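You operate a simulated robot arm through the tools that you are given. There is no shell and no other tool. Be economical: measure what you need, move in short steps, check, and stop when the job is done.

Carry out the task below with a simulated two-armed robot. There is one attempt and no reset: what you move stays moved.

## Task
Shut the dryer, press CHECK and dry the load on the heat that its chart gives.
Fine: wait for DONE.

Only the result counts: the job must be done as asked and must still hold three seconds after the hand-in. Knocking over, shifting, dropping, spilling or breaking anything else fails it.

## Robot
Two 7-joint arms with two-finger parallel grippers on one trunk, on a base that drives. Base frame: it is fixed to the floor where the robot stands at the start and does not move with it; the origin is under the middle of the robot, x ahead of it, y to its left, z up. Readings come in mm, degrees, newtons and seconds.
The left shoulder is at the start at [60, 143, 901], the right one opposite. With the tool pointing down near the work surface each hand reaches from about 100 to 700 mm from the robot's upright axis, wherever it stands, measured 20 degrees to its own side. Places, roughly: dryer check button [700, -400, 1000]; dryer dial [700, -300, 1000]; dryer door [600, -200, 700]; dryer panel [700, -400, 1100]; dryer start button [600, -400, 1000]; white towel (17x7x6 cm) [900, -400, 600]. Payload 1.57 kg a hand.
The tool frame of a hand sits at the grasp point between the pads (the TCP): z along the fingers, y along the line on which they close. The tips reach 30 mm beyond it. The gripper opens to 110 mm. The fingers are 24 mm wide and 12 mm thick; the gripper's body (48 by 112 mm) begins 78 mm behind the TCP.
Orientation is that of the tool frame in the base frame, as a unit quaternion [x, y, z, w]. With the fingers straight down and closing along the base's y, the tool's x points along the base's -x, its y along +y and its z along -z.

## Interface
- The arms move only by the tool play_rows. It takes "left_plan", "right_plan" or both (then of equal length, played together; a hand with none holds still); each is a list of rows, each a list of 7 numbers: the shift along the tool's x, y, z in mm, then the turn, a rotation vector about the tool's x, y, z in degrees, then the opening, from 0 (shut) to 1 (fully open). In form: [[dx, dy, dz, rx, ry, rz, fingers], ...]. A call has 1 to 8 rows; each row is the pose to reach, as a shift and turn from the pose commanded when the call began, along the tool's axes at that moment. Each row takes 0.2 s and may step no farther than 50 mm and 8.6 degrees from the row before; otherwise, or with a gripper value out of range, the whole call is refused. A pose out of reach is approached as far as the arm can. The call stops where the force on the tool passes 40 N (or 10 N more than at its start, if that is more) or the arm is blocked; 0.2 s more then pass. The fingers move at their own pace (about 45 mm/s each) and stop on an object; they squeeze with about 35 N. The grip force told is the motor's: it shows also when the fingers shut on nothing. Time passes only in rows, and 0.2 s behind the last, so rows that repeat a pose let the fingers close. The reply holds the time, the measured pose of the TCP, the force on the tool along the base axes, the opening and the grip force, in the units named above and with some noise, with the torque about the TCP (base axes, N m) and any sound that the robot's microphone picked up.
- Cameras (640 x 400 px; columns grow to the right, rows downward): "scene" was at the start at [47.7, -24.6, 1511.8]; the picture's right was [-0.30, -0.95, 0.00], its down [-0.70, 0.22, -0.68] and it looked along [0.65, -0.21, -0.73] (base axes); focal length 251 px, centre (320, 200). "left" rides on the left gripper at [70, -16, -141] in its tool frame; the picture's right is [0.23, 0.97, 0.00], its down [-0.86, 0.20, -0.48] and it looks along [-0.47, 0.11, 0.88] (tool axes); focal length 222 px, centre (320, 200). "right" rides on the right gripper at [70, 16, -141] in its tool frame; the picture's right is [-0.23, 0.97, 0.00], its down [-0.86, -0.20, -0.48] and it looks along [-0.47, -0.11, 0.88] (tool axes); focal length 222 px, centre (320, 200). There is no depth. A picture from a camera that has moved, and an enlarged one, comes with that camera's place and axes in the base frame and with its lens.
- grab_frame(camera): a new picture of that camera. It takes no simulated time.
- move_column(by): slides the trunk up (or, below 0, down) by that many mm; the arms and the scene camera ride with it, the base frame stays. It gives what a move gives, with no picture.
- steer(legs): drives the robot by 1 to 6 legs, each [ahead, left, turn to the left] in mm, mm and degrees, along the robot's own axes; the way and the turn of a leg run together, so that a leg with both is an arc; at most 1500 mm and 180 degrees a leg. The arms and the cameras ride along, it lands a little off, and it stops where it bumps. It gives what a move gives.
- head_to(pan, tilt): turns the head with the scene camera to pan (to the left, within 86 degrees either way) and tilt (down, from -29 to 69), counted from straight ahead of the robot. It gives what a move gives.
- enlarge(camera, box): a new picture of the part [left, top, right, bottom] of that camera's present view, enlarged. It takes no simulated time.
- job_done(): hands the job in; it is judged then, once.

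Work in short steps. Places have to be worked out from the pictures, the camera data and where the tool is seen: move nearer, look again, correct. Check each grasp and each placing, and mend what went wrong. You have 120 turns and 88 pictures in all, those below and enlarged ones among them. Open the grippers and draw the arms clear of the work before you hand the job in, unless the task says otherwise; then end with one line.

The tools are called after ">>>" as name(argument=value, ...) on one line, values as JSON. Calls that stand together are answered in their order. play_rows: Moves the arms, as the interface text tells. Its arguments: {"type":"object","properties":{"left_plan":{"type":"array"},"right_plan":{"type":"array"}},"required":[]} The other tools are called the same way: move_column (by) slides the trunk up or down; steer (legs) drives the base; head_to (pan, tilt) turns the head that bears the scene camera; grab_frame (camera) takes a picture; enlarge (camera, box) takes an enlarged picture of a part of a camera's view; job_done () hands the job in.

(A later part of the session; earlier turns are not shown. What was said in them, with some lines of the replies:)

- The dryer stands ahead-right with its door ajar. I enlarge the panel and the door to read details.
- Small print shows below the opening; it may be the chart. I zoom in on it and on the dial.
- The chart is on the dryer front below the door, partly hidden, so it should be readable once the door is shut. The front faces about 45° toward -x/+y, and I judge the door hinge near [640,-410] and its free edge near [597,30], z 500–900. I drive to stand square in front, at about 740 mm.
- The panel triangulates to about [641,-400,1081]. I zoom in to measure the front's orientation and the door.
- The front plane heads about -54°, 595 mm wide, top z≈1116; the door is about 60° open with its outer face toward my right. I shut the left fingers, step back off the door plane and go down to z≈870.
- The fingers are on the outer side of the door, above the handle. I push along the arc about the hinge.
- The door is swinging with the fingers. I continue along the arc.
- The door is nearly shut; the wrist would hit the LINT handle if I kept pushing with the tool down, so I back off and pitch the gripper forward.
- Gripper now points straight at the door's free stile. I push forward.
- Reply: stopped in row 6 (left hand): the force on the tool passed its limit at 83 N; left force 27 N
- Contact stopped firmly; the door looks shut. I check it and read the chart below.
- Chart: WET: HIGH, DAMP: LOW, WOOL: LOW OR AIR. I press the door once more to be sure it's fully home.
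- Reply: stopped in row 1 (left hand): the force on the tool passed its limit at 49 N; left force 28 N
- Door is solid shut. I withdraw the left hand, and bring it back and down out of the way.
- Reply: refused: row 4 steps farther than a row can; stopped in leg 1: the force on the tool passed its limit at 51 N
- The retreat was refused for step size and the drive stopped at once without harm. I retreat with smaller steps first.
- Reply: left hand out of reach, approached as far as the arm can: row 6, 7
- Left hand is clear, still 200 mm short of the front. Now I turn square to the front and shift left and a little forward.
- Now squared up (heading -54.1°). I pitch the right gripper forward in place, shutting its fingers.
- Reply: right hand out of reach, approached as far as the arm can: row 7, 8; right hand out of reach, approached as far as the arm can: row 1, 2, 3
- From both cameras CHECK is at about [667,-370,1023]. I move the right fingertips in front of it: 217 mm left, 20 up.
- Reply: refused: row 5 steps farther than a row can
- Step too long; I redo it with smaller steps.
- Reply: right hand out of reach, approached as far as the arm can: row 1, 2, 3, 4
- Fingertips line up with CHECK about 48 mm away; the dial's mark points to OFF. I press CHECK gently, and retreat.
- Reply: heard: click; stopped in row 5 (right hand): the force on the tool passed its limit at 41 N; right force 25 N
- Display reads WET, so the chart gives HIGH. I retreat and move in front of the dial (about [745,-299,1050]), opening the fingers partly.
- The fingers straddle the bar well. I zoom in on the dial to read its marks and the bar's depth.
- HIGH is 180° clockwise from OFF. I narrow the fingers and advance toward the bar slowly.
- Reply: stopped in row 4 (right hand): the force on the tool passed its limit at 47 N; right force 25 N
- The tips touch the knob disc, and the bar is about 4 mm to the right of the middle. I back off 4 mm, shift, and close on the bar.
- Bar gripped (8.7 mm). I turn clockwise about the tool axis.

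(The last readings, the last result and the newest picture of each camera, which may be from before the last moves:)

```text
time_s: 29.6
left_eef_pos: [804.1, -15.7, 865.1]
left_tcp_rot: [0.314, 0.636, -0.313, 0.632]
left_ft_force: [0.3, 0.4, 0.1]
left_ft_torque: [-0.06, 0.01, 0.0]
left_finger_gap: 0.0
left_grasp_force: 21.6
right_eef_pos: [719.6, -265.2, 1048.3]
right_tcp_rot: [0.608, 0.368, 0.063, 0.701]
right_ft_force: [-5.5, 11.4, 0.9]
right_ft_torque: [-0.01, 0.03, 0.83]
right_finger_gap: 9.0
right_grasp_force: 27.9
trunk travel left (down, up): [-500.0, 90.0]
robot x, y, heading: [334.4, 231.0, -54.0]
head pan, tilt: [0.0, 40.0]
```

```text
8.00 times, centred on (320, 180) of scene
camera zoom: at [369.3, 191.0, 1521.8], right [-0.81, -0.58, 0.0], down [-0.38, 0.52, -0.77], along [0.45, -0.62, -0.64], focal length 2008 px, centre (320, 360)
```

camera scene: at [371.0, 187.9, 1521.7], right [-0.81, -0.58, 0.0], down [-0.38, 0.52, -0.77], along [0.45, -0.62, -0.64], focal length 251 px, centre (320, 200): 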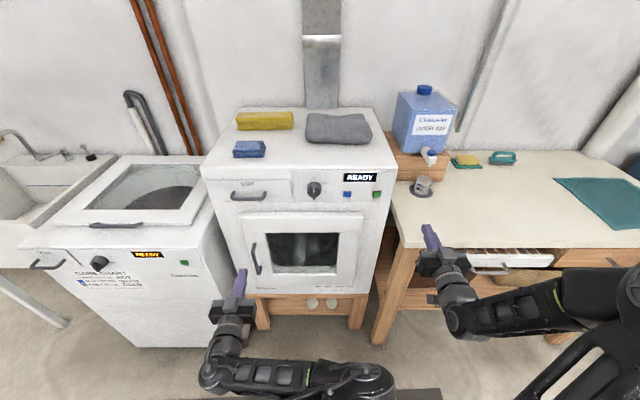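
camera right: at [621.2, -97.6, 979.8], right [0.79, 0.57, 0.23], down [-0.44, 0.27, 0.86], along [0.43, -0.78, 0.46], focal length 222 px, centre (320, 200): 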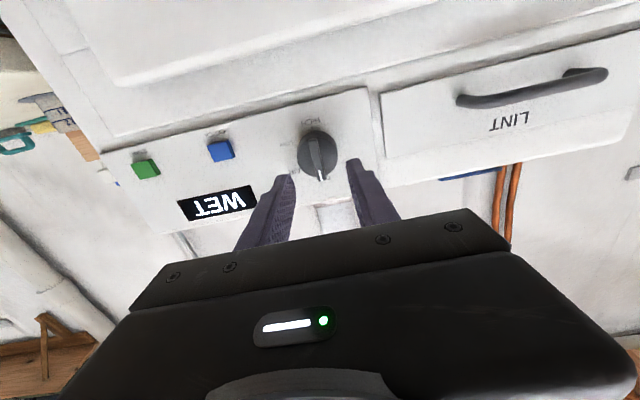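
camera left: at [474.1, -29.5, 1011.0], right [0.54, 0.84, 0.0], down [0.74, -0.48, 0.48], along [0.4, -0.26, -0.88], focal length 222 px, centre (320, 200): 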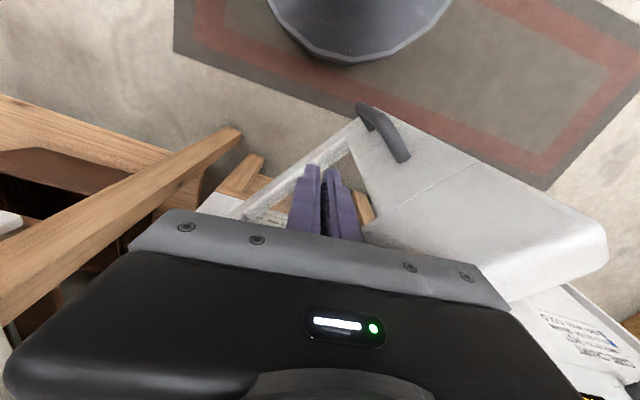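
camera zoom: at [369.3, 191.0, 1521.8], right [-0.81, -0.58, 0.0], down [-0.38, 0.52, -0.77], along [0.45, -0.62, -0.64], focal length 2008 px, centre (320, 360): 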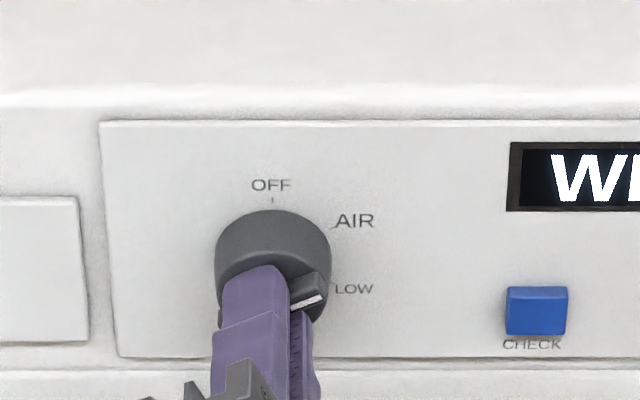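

The dial follows (mark now near AIR). I keep turning and see how far the wrist goes.

>>> play_rows(right_plan=[[0, 0, 0, 0, 0, 8, 0], [0, 0, 0, 0, 0, 16, 0], [0, 0, 0, 0, 0, 24, 0], [0, 0, 0, 0, 0, 32, 0], [0, 0, 0, 0, 0, 40, 0], [0, 0, 0, 0, 0, 48, 0], [0, 0, 0, 0, 0, 56, 0]])

>>> enlarge(camera="scene", box=[280, 155, 360, 205])

```text
time_s: 31.1
left_eef_pos: [803.0, -15.2, 866.6]
left_tcp_rot: [0.315, 0.635, -0.314, 0.631]
left_ft_force: [-0.8, -0.4, -0.4]
left_ft_torque: [-0.01, -0.02, 0.02]
left_finger_gap: 0.2
left_grasp_force: 20.9
right_eef_pos: [720.2, -264.3, 1048.3]
right_tcp_rot: [0.709, 0.039, 0.385, 0.59]
right_ft_force: [0.0, 10.4, 9.6]
right_ft_torque: [-0.77, -0.57, 0.57]
right_finger_gap: 9.4
right_grasp_force: 27.9
trunk travel left (down, up): [-500.0, 90.0]
robot x, y, heading: [338.1, 237.5, -54.2]
head pan, tilt: [0.0, 40.0]
```

```text
8.00 times, centred on (320, 180) of scene
camera zoom: at [369.5, 191.8, 1521.9], right [-0.81, -0.58, 0.0], down [-0.38, 0.52, -0.77], along [0.45, -0.62, -0.64], focal length 2008 px, centre (320, 360)
```

zoom: 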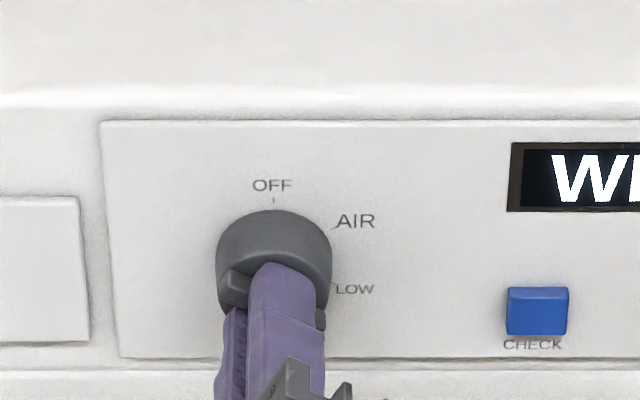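

Mark is about at LOW (120°). I turn the remaining 60°.

>>> play_rows(right_plan=[[0, 0, 0, 0, 0, 8, 0], [0, 0, 0, 0, 0, 16, 0], [0, 0, 0, 0, 0, 24, 0], [0, 0, 0, 0, 0, 32, 0], [0, 0, 0, 0, 0, 40, 0], [0, 0, 0, 0, 0, 48, 0], [0, 0, 0, 0, 0, 55, 0], [0, 0, 0, 0, 0, 60, 0]])

>>> enlarge(camera="scene", box=[280, 155, 360, 205])

```text
time_s: 33.0
left_eef_pos: [803.2, -16.3, 866.2]
left_tcp_rot: [0.314, 0.635, -0.313, 0.632]
left_ft_force: [0.5, -0.7, 0.0]
left_ft_torque: [0.01, 0.01, 0.0]
left_finger_gap: 0.1
left_grasp_force: 21.0
right_eef_pos: [718.7, -265.3, 1047.6]
right_tcp_rot: [0.635, -0.321, 0.627, 0.318]
right_ft_force: [1.1, 0.8, 20.4]
right_ft_torque: [-0.48, -0.34, -0.23]
right_finger_gap: 8.8
right_grasp_force: 27.5
trunk travel left (down, up): [-500.0, 90.0]
robot x, y, heading: [337.5, 236.1, -54.4]
head pan, tilt: [0.0, 40.0]
```

```text
8.00 times, centred on (320, 180) of scene
camera zoom: at [368.9, 191.0, 1521.8], right [-0.81, -0.58, 0.0], down [-0.37, 0.52, -0.77], along [0.45, -0.62, -0.64], focal length 2008 px, centre (320, 360)
```

zoom: 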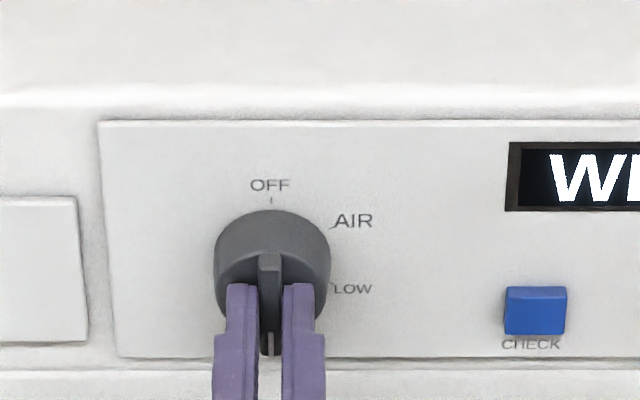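

The gripper has turned the full 180°. I open, retract and check the dial.

>>> play_rows(right_plan=[[0, 0, 0, 0, 0, 0, 0.25], [0, 0, 0, 0, 0, 0, 0.25], [0, 0, -30, 0, 0, 0, 0.25], [0, 0, -70, 0, 0, 0, 0.2], [0, 0, -100, 0, 0, 0, 0]])

>>> enlarge(camera="scene", box=[280, 155, 360, 205])

>>> grab_frame(camera="right")

```text
time_s: 34.1
left_eef_pos: [802.9, -16.9, 865.8]
left_tcp_rot: [0.315, 0.636, -0.314, 0.631]
left_ft_force: [0.1, 0.3, -0.5]
left_ft_torque: [-0.02, -0.02, 0.0]
left_finger_gap: 0.0
left_grasp_force: 21.2
right_eef_pos: [659.1, -186.2, 1048.0]
right_tcp_rot: [0.635, -0.321, 0.626, 0.319]
right_ft_force: [0.0, -1.0, -0.9]
right_ft_torque: [-0.01, -0.01, 0.0]
right_finger_gap: 0.0
right_grasp_force: 6.8
trunk travel left (down, up): [-500.0, 90.0]
robot x, y, heading: [336.6, 235.5, -54.5]
head pan, tilt: [0.0, 40.0]
```

```text
8.00 times, centred on (320, 180) of scene
camera zoom: at [370.0, 189.9, 1521.7], right [-0.81, -0.58, 0.0], down [-0.38, 0.52, -0.77], along [0.45, -0.62, -0.64], focal length 2008 px, centre (320, 360)
```

zoom: 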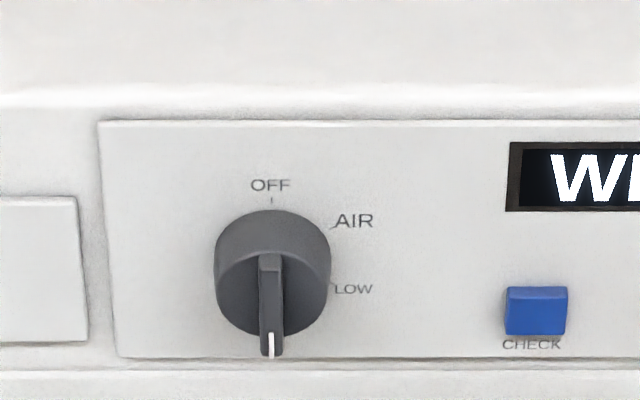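

```text
48 pictures are left
camera right: at [564.3, -81.0, 1119.3], right [-0.79, -0.57, -0.23], down [-0.13, 0.51, -0.85], along [0.6, -0.64, -0.48], focal length 222 px, centre (320, 200)
```

right: 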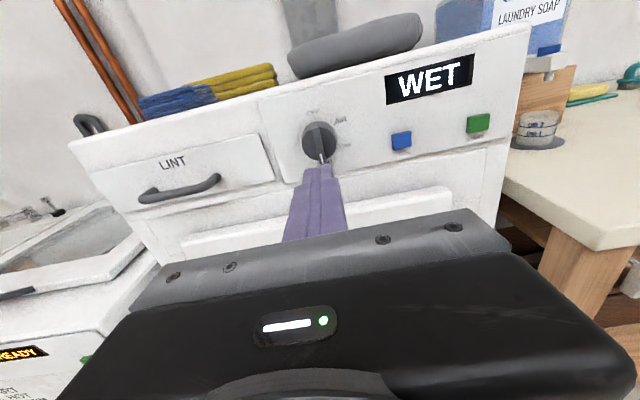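

Dial points to HIGH. Now I move the closed fingers in front of START (about [590,-425,1023]).

>>> play_rows(right_plan=[[-6, 45, 0, 0, 0, 0, 0], [-12, 90, 0, 0, 0, 0, 0], [-18, 135, 0, 0, 0, 0, 0], [-25, 175, 0, 0, 0, 0, 0], [-25, 196, 30, 0, 0, 0, 0], [-25, 196, 70, 0, 0, 0, 0], [-25, 196, 95, 0, 0, 0, 0]])

>>> grab_frame(camera="right")

>>> enlarge(camera="scene", box=[300, 150, 428, 230])

```text
time_s: 35.8
left_eef_pos: [803.8, -16.3, 865.1]
left_tcp_rot: [0.315, 0.636, -0.313, 0.631]
left_ft_force: [-0.8, 1.4, -0.2]
left_ft_torque: [0.0, 0.0, 0.05]
left_finger_gap: 0.1
left_grasp_force: 21.5
right_eef_pos: [559.8, -376.8, 1021.1]
right_tcp_rot: [0.635, -0.321, 0.626, 0.319]
right_ft_force: [0.3, 0.1, 0.4]
right_ft_torque: [0.01, 0.01, 0.02]
right_finger_gap: 0.1
right_grasp_force: 20.7
right hand out of reach, approached as far as the arm can: row 3, 4
trunk travel left (down, up): [-500.0, 90.0]
robot x, y, heading: [339.2, 234.6, -54.1]
head pan, tilt: [0.0, 40.0]
```

```text
47 pictures are left
camera right: at [462.5, -273.0, 1093.8], right [-0.79, -0.57, -0.22], down [-0.13, 0.51, -0.85], along [0.6, -0.64, -0.48], focal length 222 px, centre (320, 200)
```

right: 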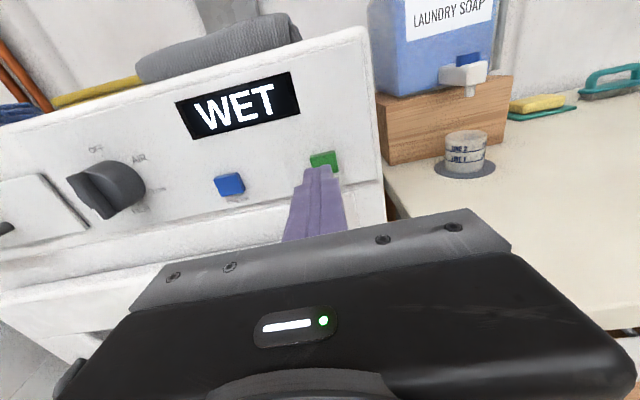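

```text
5.00 times, centred on (364, 190) of scene
camera zoom: at [370.2, 189.0, 1521.7], right [-0.81, -0.58, 0.0], down [-0.38, 0.52, -0.77], along [0.45, -0.62, -0.64], focal length 1255 px, centre (100, 250)
```

zoom: 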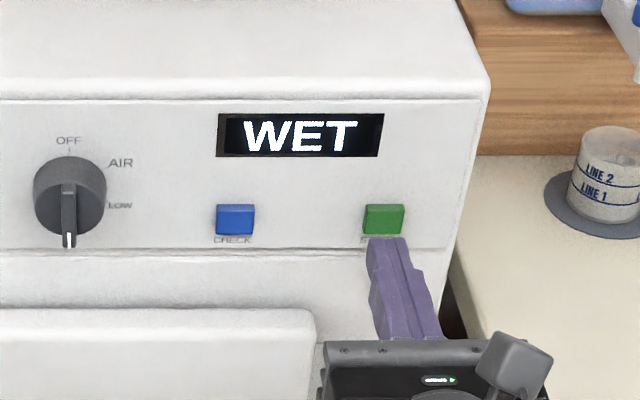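

Aligned with START about 25 mm away. I press it.

>>> play_rows(right_plan=[[0, 0, 14, 0, 0, 0, 0], [0, 0, 22, 0, 0, 0, 0], [0, 0, 27, 0, 0, 0, 0], [0, 0, 31, 0, 0, 0, 0], [0, 0, 34, 0, 0, 0, 0]])

>>> enlarge(camera="scene", box=[300, 150, 428, 230])

```text
time_s: 37.0
left_eef_pos: [801.3, -14.6, 868.7]
left_tcp_rot: [0.314, 0.635, -0.314, 0.632]
left_ft_force: [-1.1, 0.5, -0.6]
left_ft_torque: [0.0, 0.02, -0.02]
left_finger_gap: 0.0
left_grasp_force: 21.4
right_eef_pos: [574.5, -401.3, 1020.7]
right_tcp_rot: [0.636, -0.321, 0.626, 0.318]
right_ft_force: [-21.7, 30.4, -2.1]
right_ft_torque: [-0.11, -0.17, -0.06]
right_finger_gap: 0.2
right_grasp_force: 21.2
trunk travel left (down, up): [-500.0, 90.0]
robot x, y, heading: [337.5, 233.3, -54.2]
head pan, tilt: [0.0, 40.0]
heard: click
```

```text
5.00 times, centred on (364, 190) of scene
camera zoom: at [366.6, 194.0, 1521.8], right [-0.81, -0.58, 0.0], down [-0.37, 0.52, -0.77], along [0.45, -0.62, -0.64], focal length 1255 px, centre (100, 250)
```

zoom: 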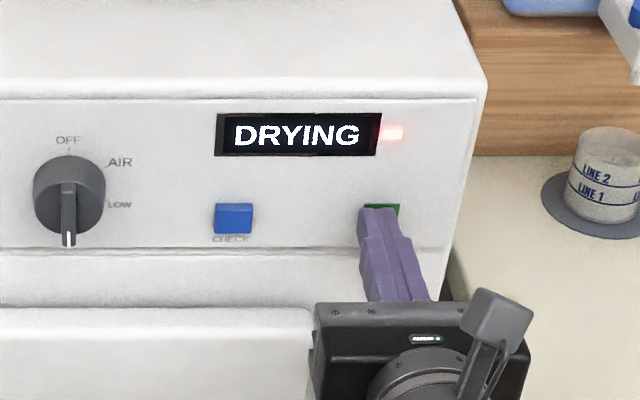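

It shows DRYING. I retract the hand well clear and let time pass.

>>> play_rows(right_plan=[[0, 0, -40, 0, 0, 0, 0], [0, 0, -80, 0, 0, 0, 0.2], [0, 0, -120, 0, 0, 0, 0.5], [0, 0, -120, 0, 0, 0, 0.5], [0, 0, -120, 0, 0, 0, 0.5], [0, 0, -120, 0, 0, 0, 0.5], [0, 0, -120, 0, 0, 0, 0.5], [0, 0, -120, 0, 0, 0, 0.5]], left_plan=[[0, 0, 0, 0, 0, 0, 0.5], [0, 0, 0, 0, 0, 0, 0.5], [0, 0, 0, 0, 0, 0, 0.5], [0, 0, 0, 0, 0, 0, 0.5], [0, 0, 0, 0, 0, 0, 0.5], [0, 0, 0, 0, 0, 0, 0.5], [0, 0, 0, 0, 0, 0, 0.5], [0, 0, 0, 0, 0, 0, 0.5]])

>>> grab_frame(camera="scene")

```text
time_s: 38.8
left_eef_pos: [802.9, -17.6, 866.1]
left_tcp_rot: [0.315, 0.636, -0.313, 0.631]
left_ft_force: [0.8, 0.3, 0.2]
left_ft_torque: [0.0, -0.02, -0.01]
left_finger_gap: 54.9
left_grasp_force: 0.0
right_eef_pos: [517.2, -320.3, 1023.7]
right_tcp_rot: [0.635, -0.321, 0.626, 0.319]
right_ft_force: [-0.7, -0.3, -0.1]
right_ft_torque: [-0.03, 0.01, 0.0]
right_finger_gap: 55.2
right_grasp_force: 0.1
right hand out of reach, approached as far as the arm can: row 3, 4, 5, 6, 7, 8
trunk travel left (down, up): [-500.0, 90.0]
robot x, y, heading: [334.3, 237.0, -53.9]
head pan, tilt: [0.0, 40.0]
```

```text
44 pictures are left
camera scene: at [370.0, 189.4, 1521.7], right [-0.81, -0.58, 0.0], down [-0.38, 0.52, -0.77], along [0.45, -0.62, -0.64], focal length 251 px, centre (320, 200)
```

scene: 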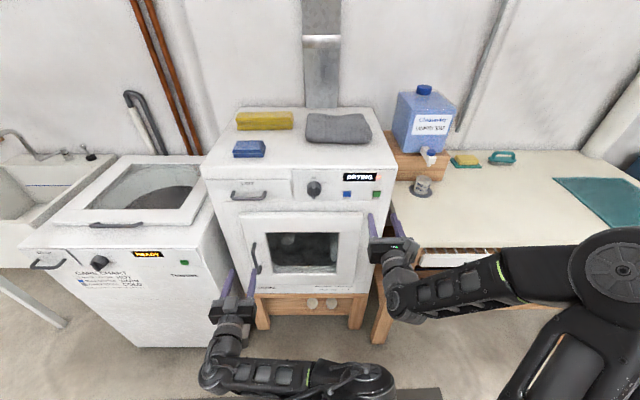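

Both hands are free and the dryer is running. I back the robot off a little and keep waiting.

>>> steer(legs=[[-100, 0, 0]])

>>> play_rows(right_plan=[[0, 0, 0, 0, 0, 0, 0.5], [0, 0, 0, 0, 0, 0, 0.5], [0, 0, 0, 0, 0, 0, 0.5], [0, 0, 0, 0, 0, 0, 0.5], [0, 0, 0, 0, 0, 0, 0.5], [0, 0, 0, 0, 0, 0, 0.5], [0, 0, 0, 0, 0, 0, 0.5], [0, 0, 0, 0, 0, 0, 0.5]])

>>> play_rows(right_plan=[[0, 0, 0, 0, 0, 0, 0.5], [0, 0, 0, 0, 0, 0, 0.5], [0, 0, 0, 0, 0, 0, 0.5], [0, 0, 0, 0, 0, 0, 0.5], [0, 0, 0, 0, 0, 0, 0.5], [0, 0, 0, 0, 0, 0, 0.5], [0, 0, 0, 0, 0, 0, 0.5], [0, 0, 0, 0, 0, 0, 0.5]])

>>> play_rows(right_plan=[[0, 0, 0, 0, 0, 0, 0.5], [0, 0, 0, 0, 0, 0, 0.5], [0, 0, 0, 0, 0, 0, 0.5], [0, 0, 0, 0, 0, 0, 0.5], [0, 0, 0, 0, 0, 0, 0.5], [0, 0, 0, 0, 0, 0, 0.5], [0, 0, 0, 0, 0, 0, 0.5], [0, 0, 0, 0, 0, 0, 0.5]])

>>> enlarge(camera="scene", box=[240, 120, 420, 300])

```text
time_s: 39.9
left_eef_pos: [744.2, 63.0, 866.1]
left_tcp_rot: [0.315, 0.635, -0.314, 0.632]
left_ft_force: [-0.7, 0.0, 0.5]
left_ft_torque: [0.03, 0.01, 0.04]
left_finger_gap: 55.1
left_grasp_force: 0.1
right_eef_pos: [457.1, -239.3, 1024.3]
right_tcp_rot: [0.634, -0.321, 0.627, 0.319]
right_ft_force: [0.1, 0.3, -0.1]
right_ft_torque: [-0.01, -0.02, -0.01]
right_finger_gap: 55.1
right_grasp_force: 0.1
trunk travel left (down, up): [-500.0, 90.0]
robot x, y, heading: [275.8, 317.1, -54.4]
head pan, tilt: [0.0, 40.0]
```

```text
time_s: 41.7
left_eef_pos: [746.0, 63.6, 865.2]
left_tcp_rot: [0.315, 0.636, -0.314, 0.631]
left_ft_force: [0.0, -0.3, 0.0]
left_ft_torque: [0.0, 0.01, -0.01]
left_finger_gap: 54.9
left_grasp_force: 0.0
right_eef_pos: [458.0, -239.2, 1023.0]
right_tcp_rot: [0.635, -0.322, 0.626, 0.32]
right_ft_force: [-0.2, -0.4, 0.2]
right_ft_torque: [-0.01, 0.02, -0.01]
right_finger_gap: 54.9
right_grasp_force: 0.1
trunk travel left (down, up): [-500.0, 90.0]
robot x, y, heading: [274.4, 319.5, -54.2]
head pan, tilt: [0.0, 40.0]
```

```text
time_s: 43.5
left_eef_pos: [745.3, 63.6, 865.2]
left_tcp_rot: [0.314, 0.636, -0.313, 0.631]
left_ft_force: [-0.5, 1.0, -0.7]
left_ft_torque: [0.01, 0.01, -0.01]
left_finger_gap: 55.1
left_grasp_force: 0.0
right_eef_pos: [458.0, -239.5, 1023.3]
right_tcp_rot: [0.634, -0.321, 0.627, 0.319]
right_ft_force: [0.0, -0.4, 0.1]
right_ft_torque: [-0.01, -0.01, 0.0]
right_finger_gap: 54.9
right_grasp_force: 0.1
trunk travel left (down, up): [-500.0, 90.0]
robot x, y, heading: [279.6, 316.0, -54.4]
head pan, tilt: [0.0, 40.0]
```

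```text
time_s: 45.3
left_eef_pos: [744.9, 63.3, 865.9]
left_tcp_rot: [0.315, 0.636, -0.313, 0.631]
left_ft_force: [-0.4, 0.8, 0.6]
left_ft_torque: [-0.02, -0.03, 0.0]
left_finger_gap: 55.1
left_grasp_force: 0.1
right_eef_pos: [457.5, -238.3, 1022.3]
right_tcp_rot: [0.635, -0.321, 0.626, 0.319]
right_ft_force: [-0.1, 0.1, 0.1]
right_ft_torque: [-0.03, 0.01, -0.03]
right_finger_gap: 55.2
right_grasp_force: 0.0
trunk travel left (down, up): [-500.0, 90.0]
robot x, y, heading: [275.9, 317.7, -54.2]
head pan, tilt: [0.0, 40.0]
```

```text
2.22 times, centred on (330, 210) of scene
camera zoom: at [311.6, 270.6, 1521.7], right [-0.81, -0.58, 0.0], down [-0.38, 0.52, -0.77], along [0.45, -0.62, -0.64], focal length 558 px, centre (298, 178)
```

zoom: 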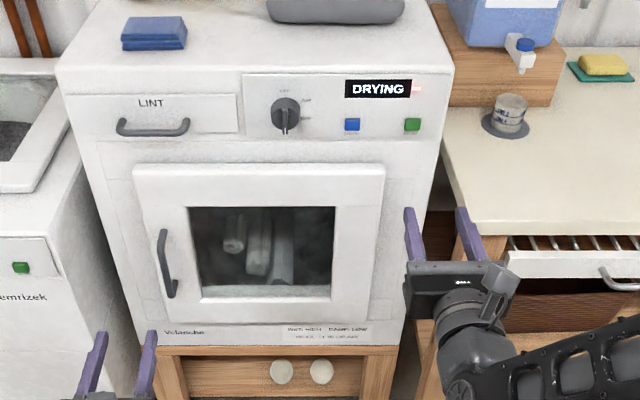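

Still DRYING; I wait on.

>>> play_rows(right_plan=[[0, 0, 0, 0, 0, 0, 0.5], [0, 0, 0, 0, 0, 0, 0.5], [0, 0, 0, 0, 0, 0, 0.5], [0, 0, 0, 0, 0, 0, 0.5], [0, 0, 0, 0, 0, 0, 0.5], [0, 0, 0, 0, 0, 0, 0.5], [0, 0, 0, 0, 0, 0, 0.5], [0, 0, 0, 0, 0, 0, 0.5]])

>>> play_rows(right_plan=[[0, 0, 0, 0, 0, 0, 0.5], [0, 0, 0, 0, 0, 0, 0.5], [0, 0, 0, 0, 0, 0, 0.5], [0, 0, 0, 0, 0, 0, 0.5], [0, 0, 0, 0, 0, 0, 0.5], [0, 0, 0, 0, 0, 0, 0.5], [0, 0, 0, 0, 0, 0, 0.5], [0, 0, 0, 0, 0, 0, 0.5]])

>>> play_rows(right_plan=[[0, 0, 0, 0, 0, 0, 0.5], [0, 0, 0, 0, 0, 0, 0.5], [0, 0, 0, 0, 0, 0, 0.5], [0, 0, 0, 0, 0, 0, 0.5], [0, 0, 0, 0, 0, 0, 0.5], [0, 0, 0, 0, 0, 0, 0.5], [0, 0, 0, 0, 0, 0, 0.5], [0, 0, 0, 0, 0, 0, 0.5]])

>>> play_rows(right_plan=[[0, 0, 0, 0, 0, 0, 0.5], [0, 0, 0, 0, 0, 0, 0.5], [0, 0, 0, 0, 0, 0, 0.5], [0, 0, 0, 0, 0, 0, 0.5], [0, 0, 0, 0, 0, 0, 0.5], [0, 0, 0, 0, 0, 0, 0.5], [0, 0, 0, 0, 0, 0, 0.5], [0, 0, 0, 0, 0, 0, 0.5]])

>>> enlarge(camera="scene", box=[300, 130, 380, 180])

```text
time_s: 47.1
left_eef_pos: [744.4, 63.8, 866.9]
left_tcp_rot: [0.315, 0.636, -0.313, 0.63]
left_ft_force: [0.3, -0.1, 0.4]
left_ft_torque: [0.05, 0.01, -0.05]
left_finger_gap: 55.0
left_grasp_force: 0.1
right_eef_pos: [458.3, -240.2, 1022.6]
right_tcp_rot: [0.635, -0.32, 0.626, 0.318]
right_ft_force: [0.6, -0.4, -0.3]
right_ft_torque: [-0.04, 0.02, -0.03]
right_finger_gap: 55.2
right_grasp_force: 0.0
trunk travel left (down, up): [-500.0, 90.0]
robot x, y, heading: [280.7, 315.1, -54.4]
head pan, tilt: [0.0, 40.0]
```

```text
time_s: 48.9
left_eef_pos: [745.4, 63.7, 866.1]
left_tcp_rot: [0.315, 0.636, -0.314, 0.631]
left_ft_force: [0.9, 0.2, -0.1]
left_ft_torque: [-0.04, 0.02, 0.0]
left_finger_gap: 55.0
left_grasp_force: 0.1
right_eef_pos: [457.6, -239.8, 1023.3]
right_tcp_rot: [0.635, -0.321, 0.626, 0.319]
right_ft_force: [1.0, -0.3, -0.4]
right_ft_torque: [0.01, 0.0, 0.02]
right_finger_gap: 54.8
right_grasp_force: 0.1
trunk travel left (down, up): [-500.0, 90.0]
robot x, y, heading: [278.4, 315.4, -54.3]
head pan, tilt: [0.0, 40.0]
```

```text
time_s: 50.7
left_eef_pos: [746.1, 63.8, 866.0]
left_tcp_rot: [0.315, 0.636, -0.313, 0.631]
left_ft_force: [-0.8, -0.1, -0.4]
left_ft_torque: [0.03, 0.01, -0.04]
left_finger_gap: 54.9
left_grasp_force: 0.0
right_eef_pos: [457.8, -238.7, 1022.9]
right_tcp_rot: [0.635, -0.322, 0.626, 0.32]
right_ft_force: [-0.3, -0.7, 0.0]
right_ft_torque: [-0.04, 0.01, 0.01]
right_finger_gap: 54.9
right_grasp_force: 0.0
trunk travel left (down, up): [-500.0, 90.0]
robot x, y, heading: [274.1, 317.8, -54.4]
head pan, tilt: [0.0, 40.0]
```

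```text
time_s: 52.5
left_eef_pos: [744.8, 65.0, 865.5]
left_tcp_rot: [0.315, 0.636, -0.313, 0.631]
left_ft_force: [-0.9, 0.6, -0.6]
left_ft_torque: [-0.02, -0.03, -0.03]
left_finger_gap: 54.9
left_grasp_force: 0.0
right_eef_pos: [458.1, -238.8, 1022.7]
right_tcp_rot: [0.635, -0.32, 0.627, 0.318]
right_ft_force: [-0.6, -0.3, -0.1]
right_ft_torque: [-0.02, 0.03, 0.0]
right_finger_gap: 55.0
right_grasp_force: 0.1
trunk travel left (down, up): [-500.0, 90.0]
robot x, y, heading: [274.9, 317.5, -54.0]
head pan, tilt: [0.0, 40.0]
```

```text
8.00 times, centred on (340, 155) of scene
camera zoom: at [311.6, 270.6, 1521.7], right [-0.81, -0.58, 0.0], down [-0.38, 0.52, -0.77], along [0.45, -0.62, -0.64], focal length 2008 px, centre (160, 560)
```

zoom: 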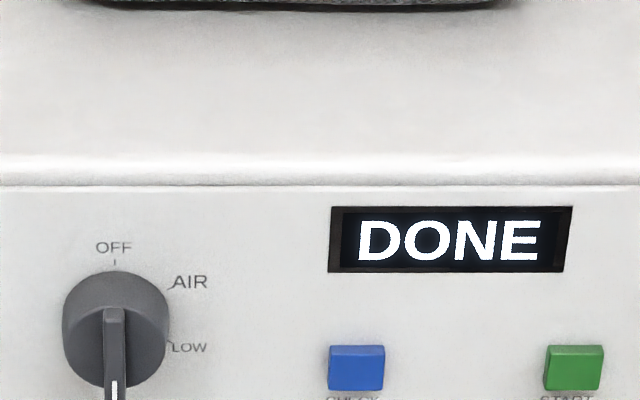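

The display reads DONE, the door is shut, and both hands are open and clear. I hand the job in.

>>> job_done()

```text
The job is handed in.
```

The dryer is shut. CHECK showed WET, so I dried the load on HIGH as the chart says, waited until the display read DONE, and handed the job in.
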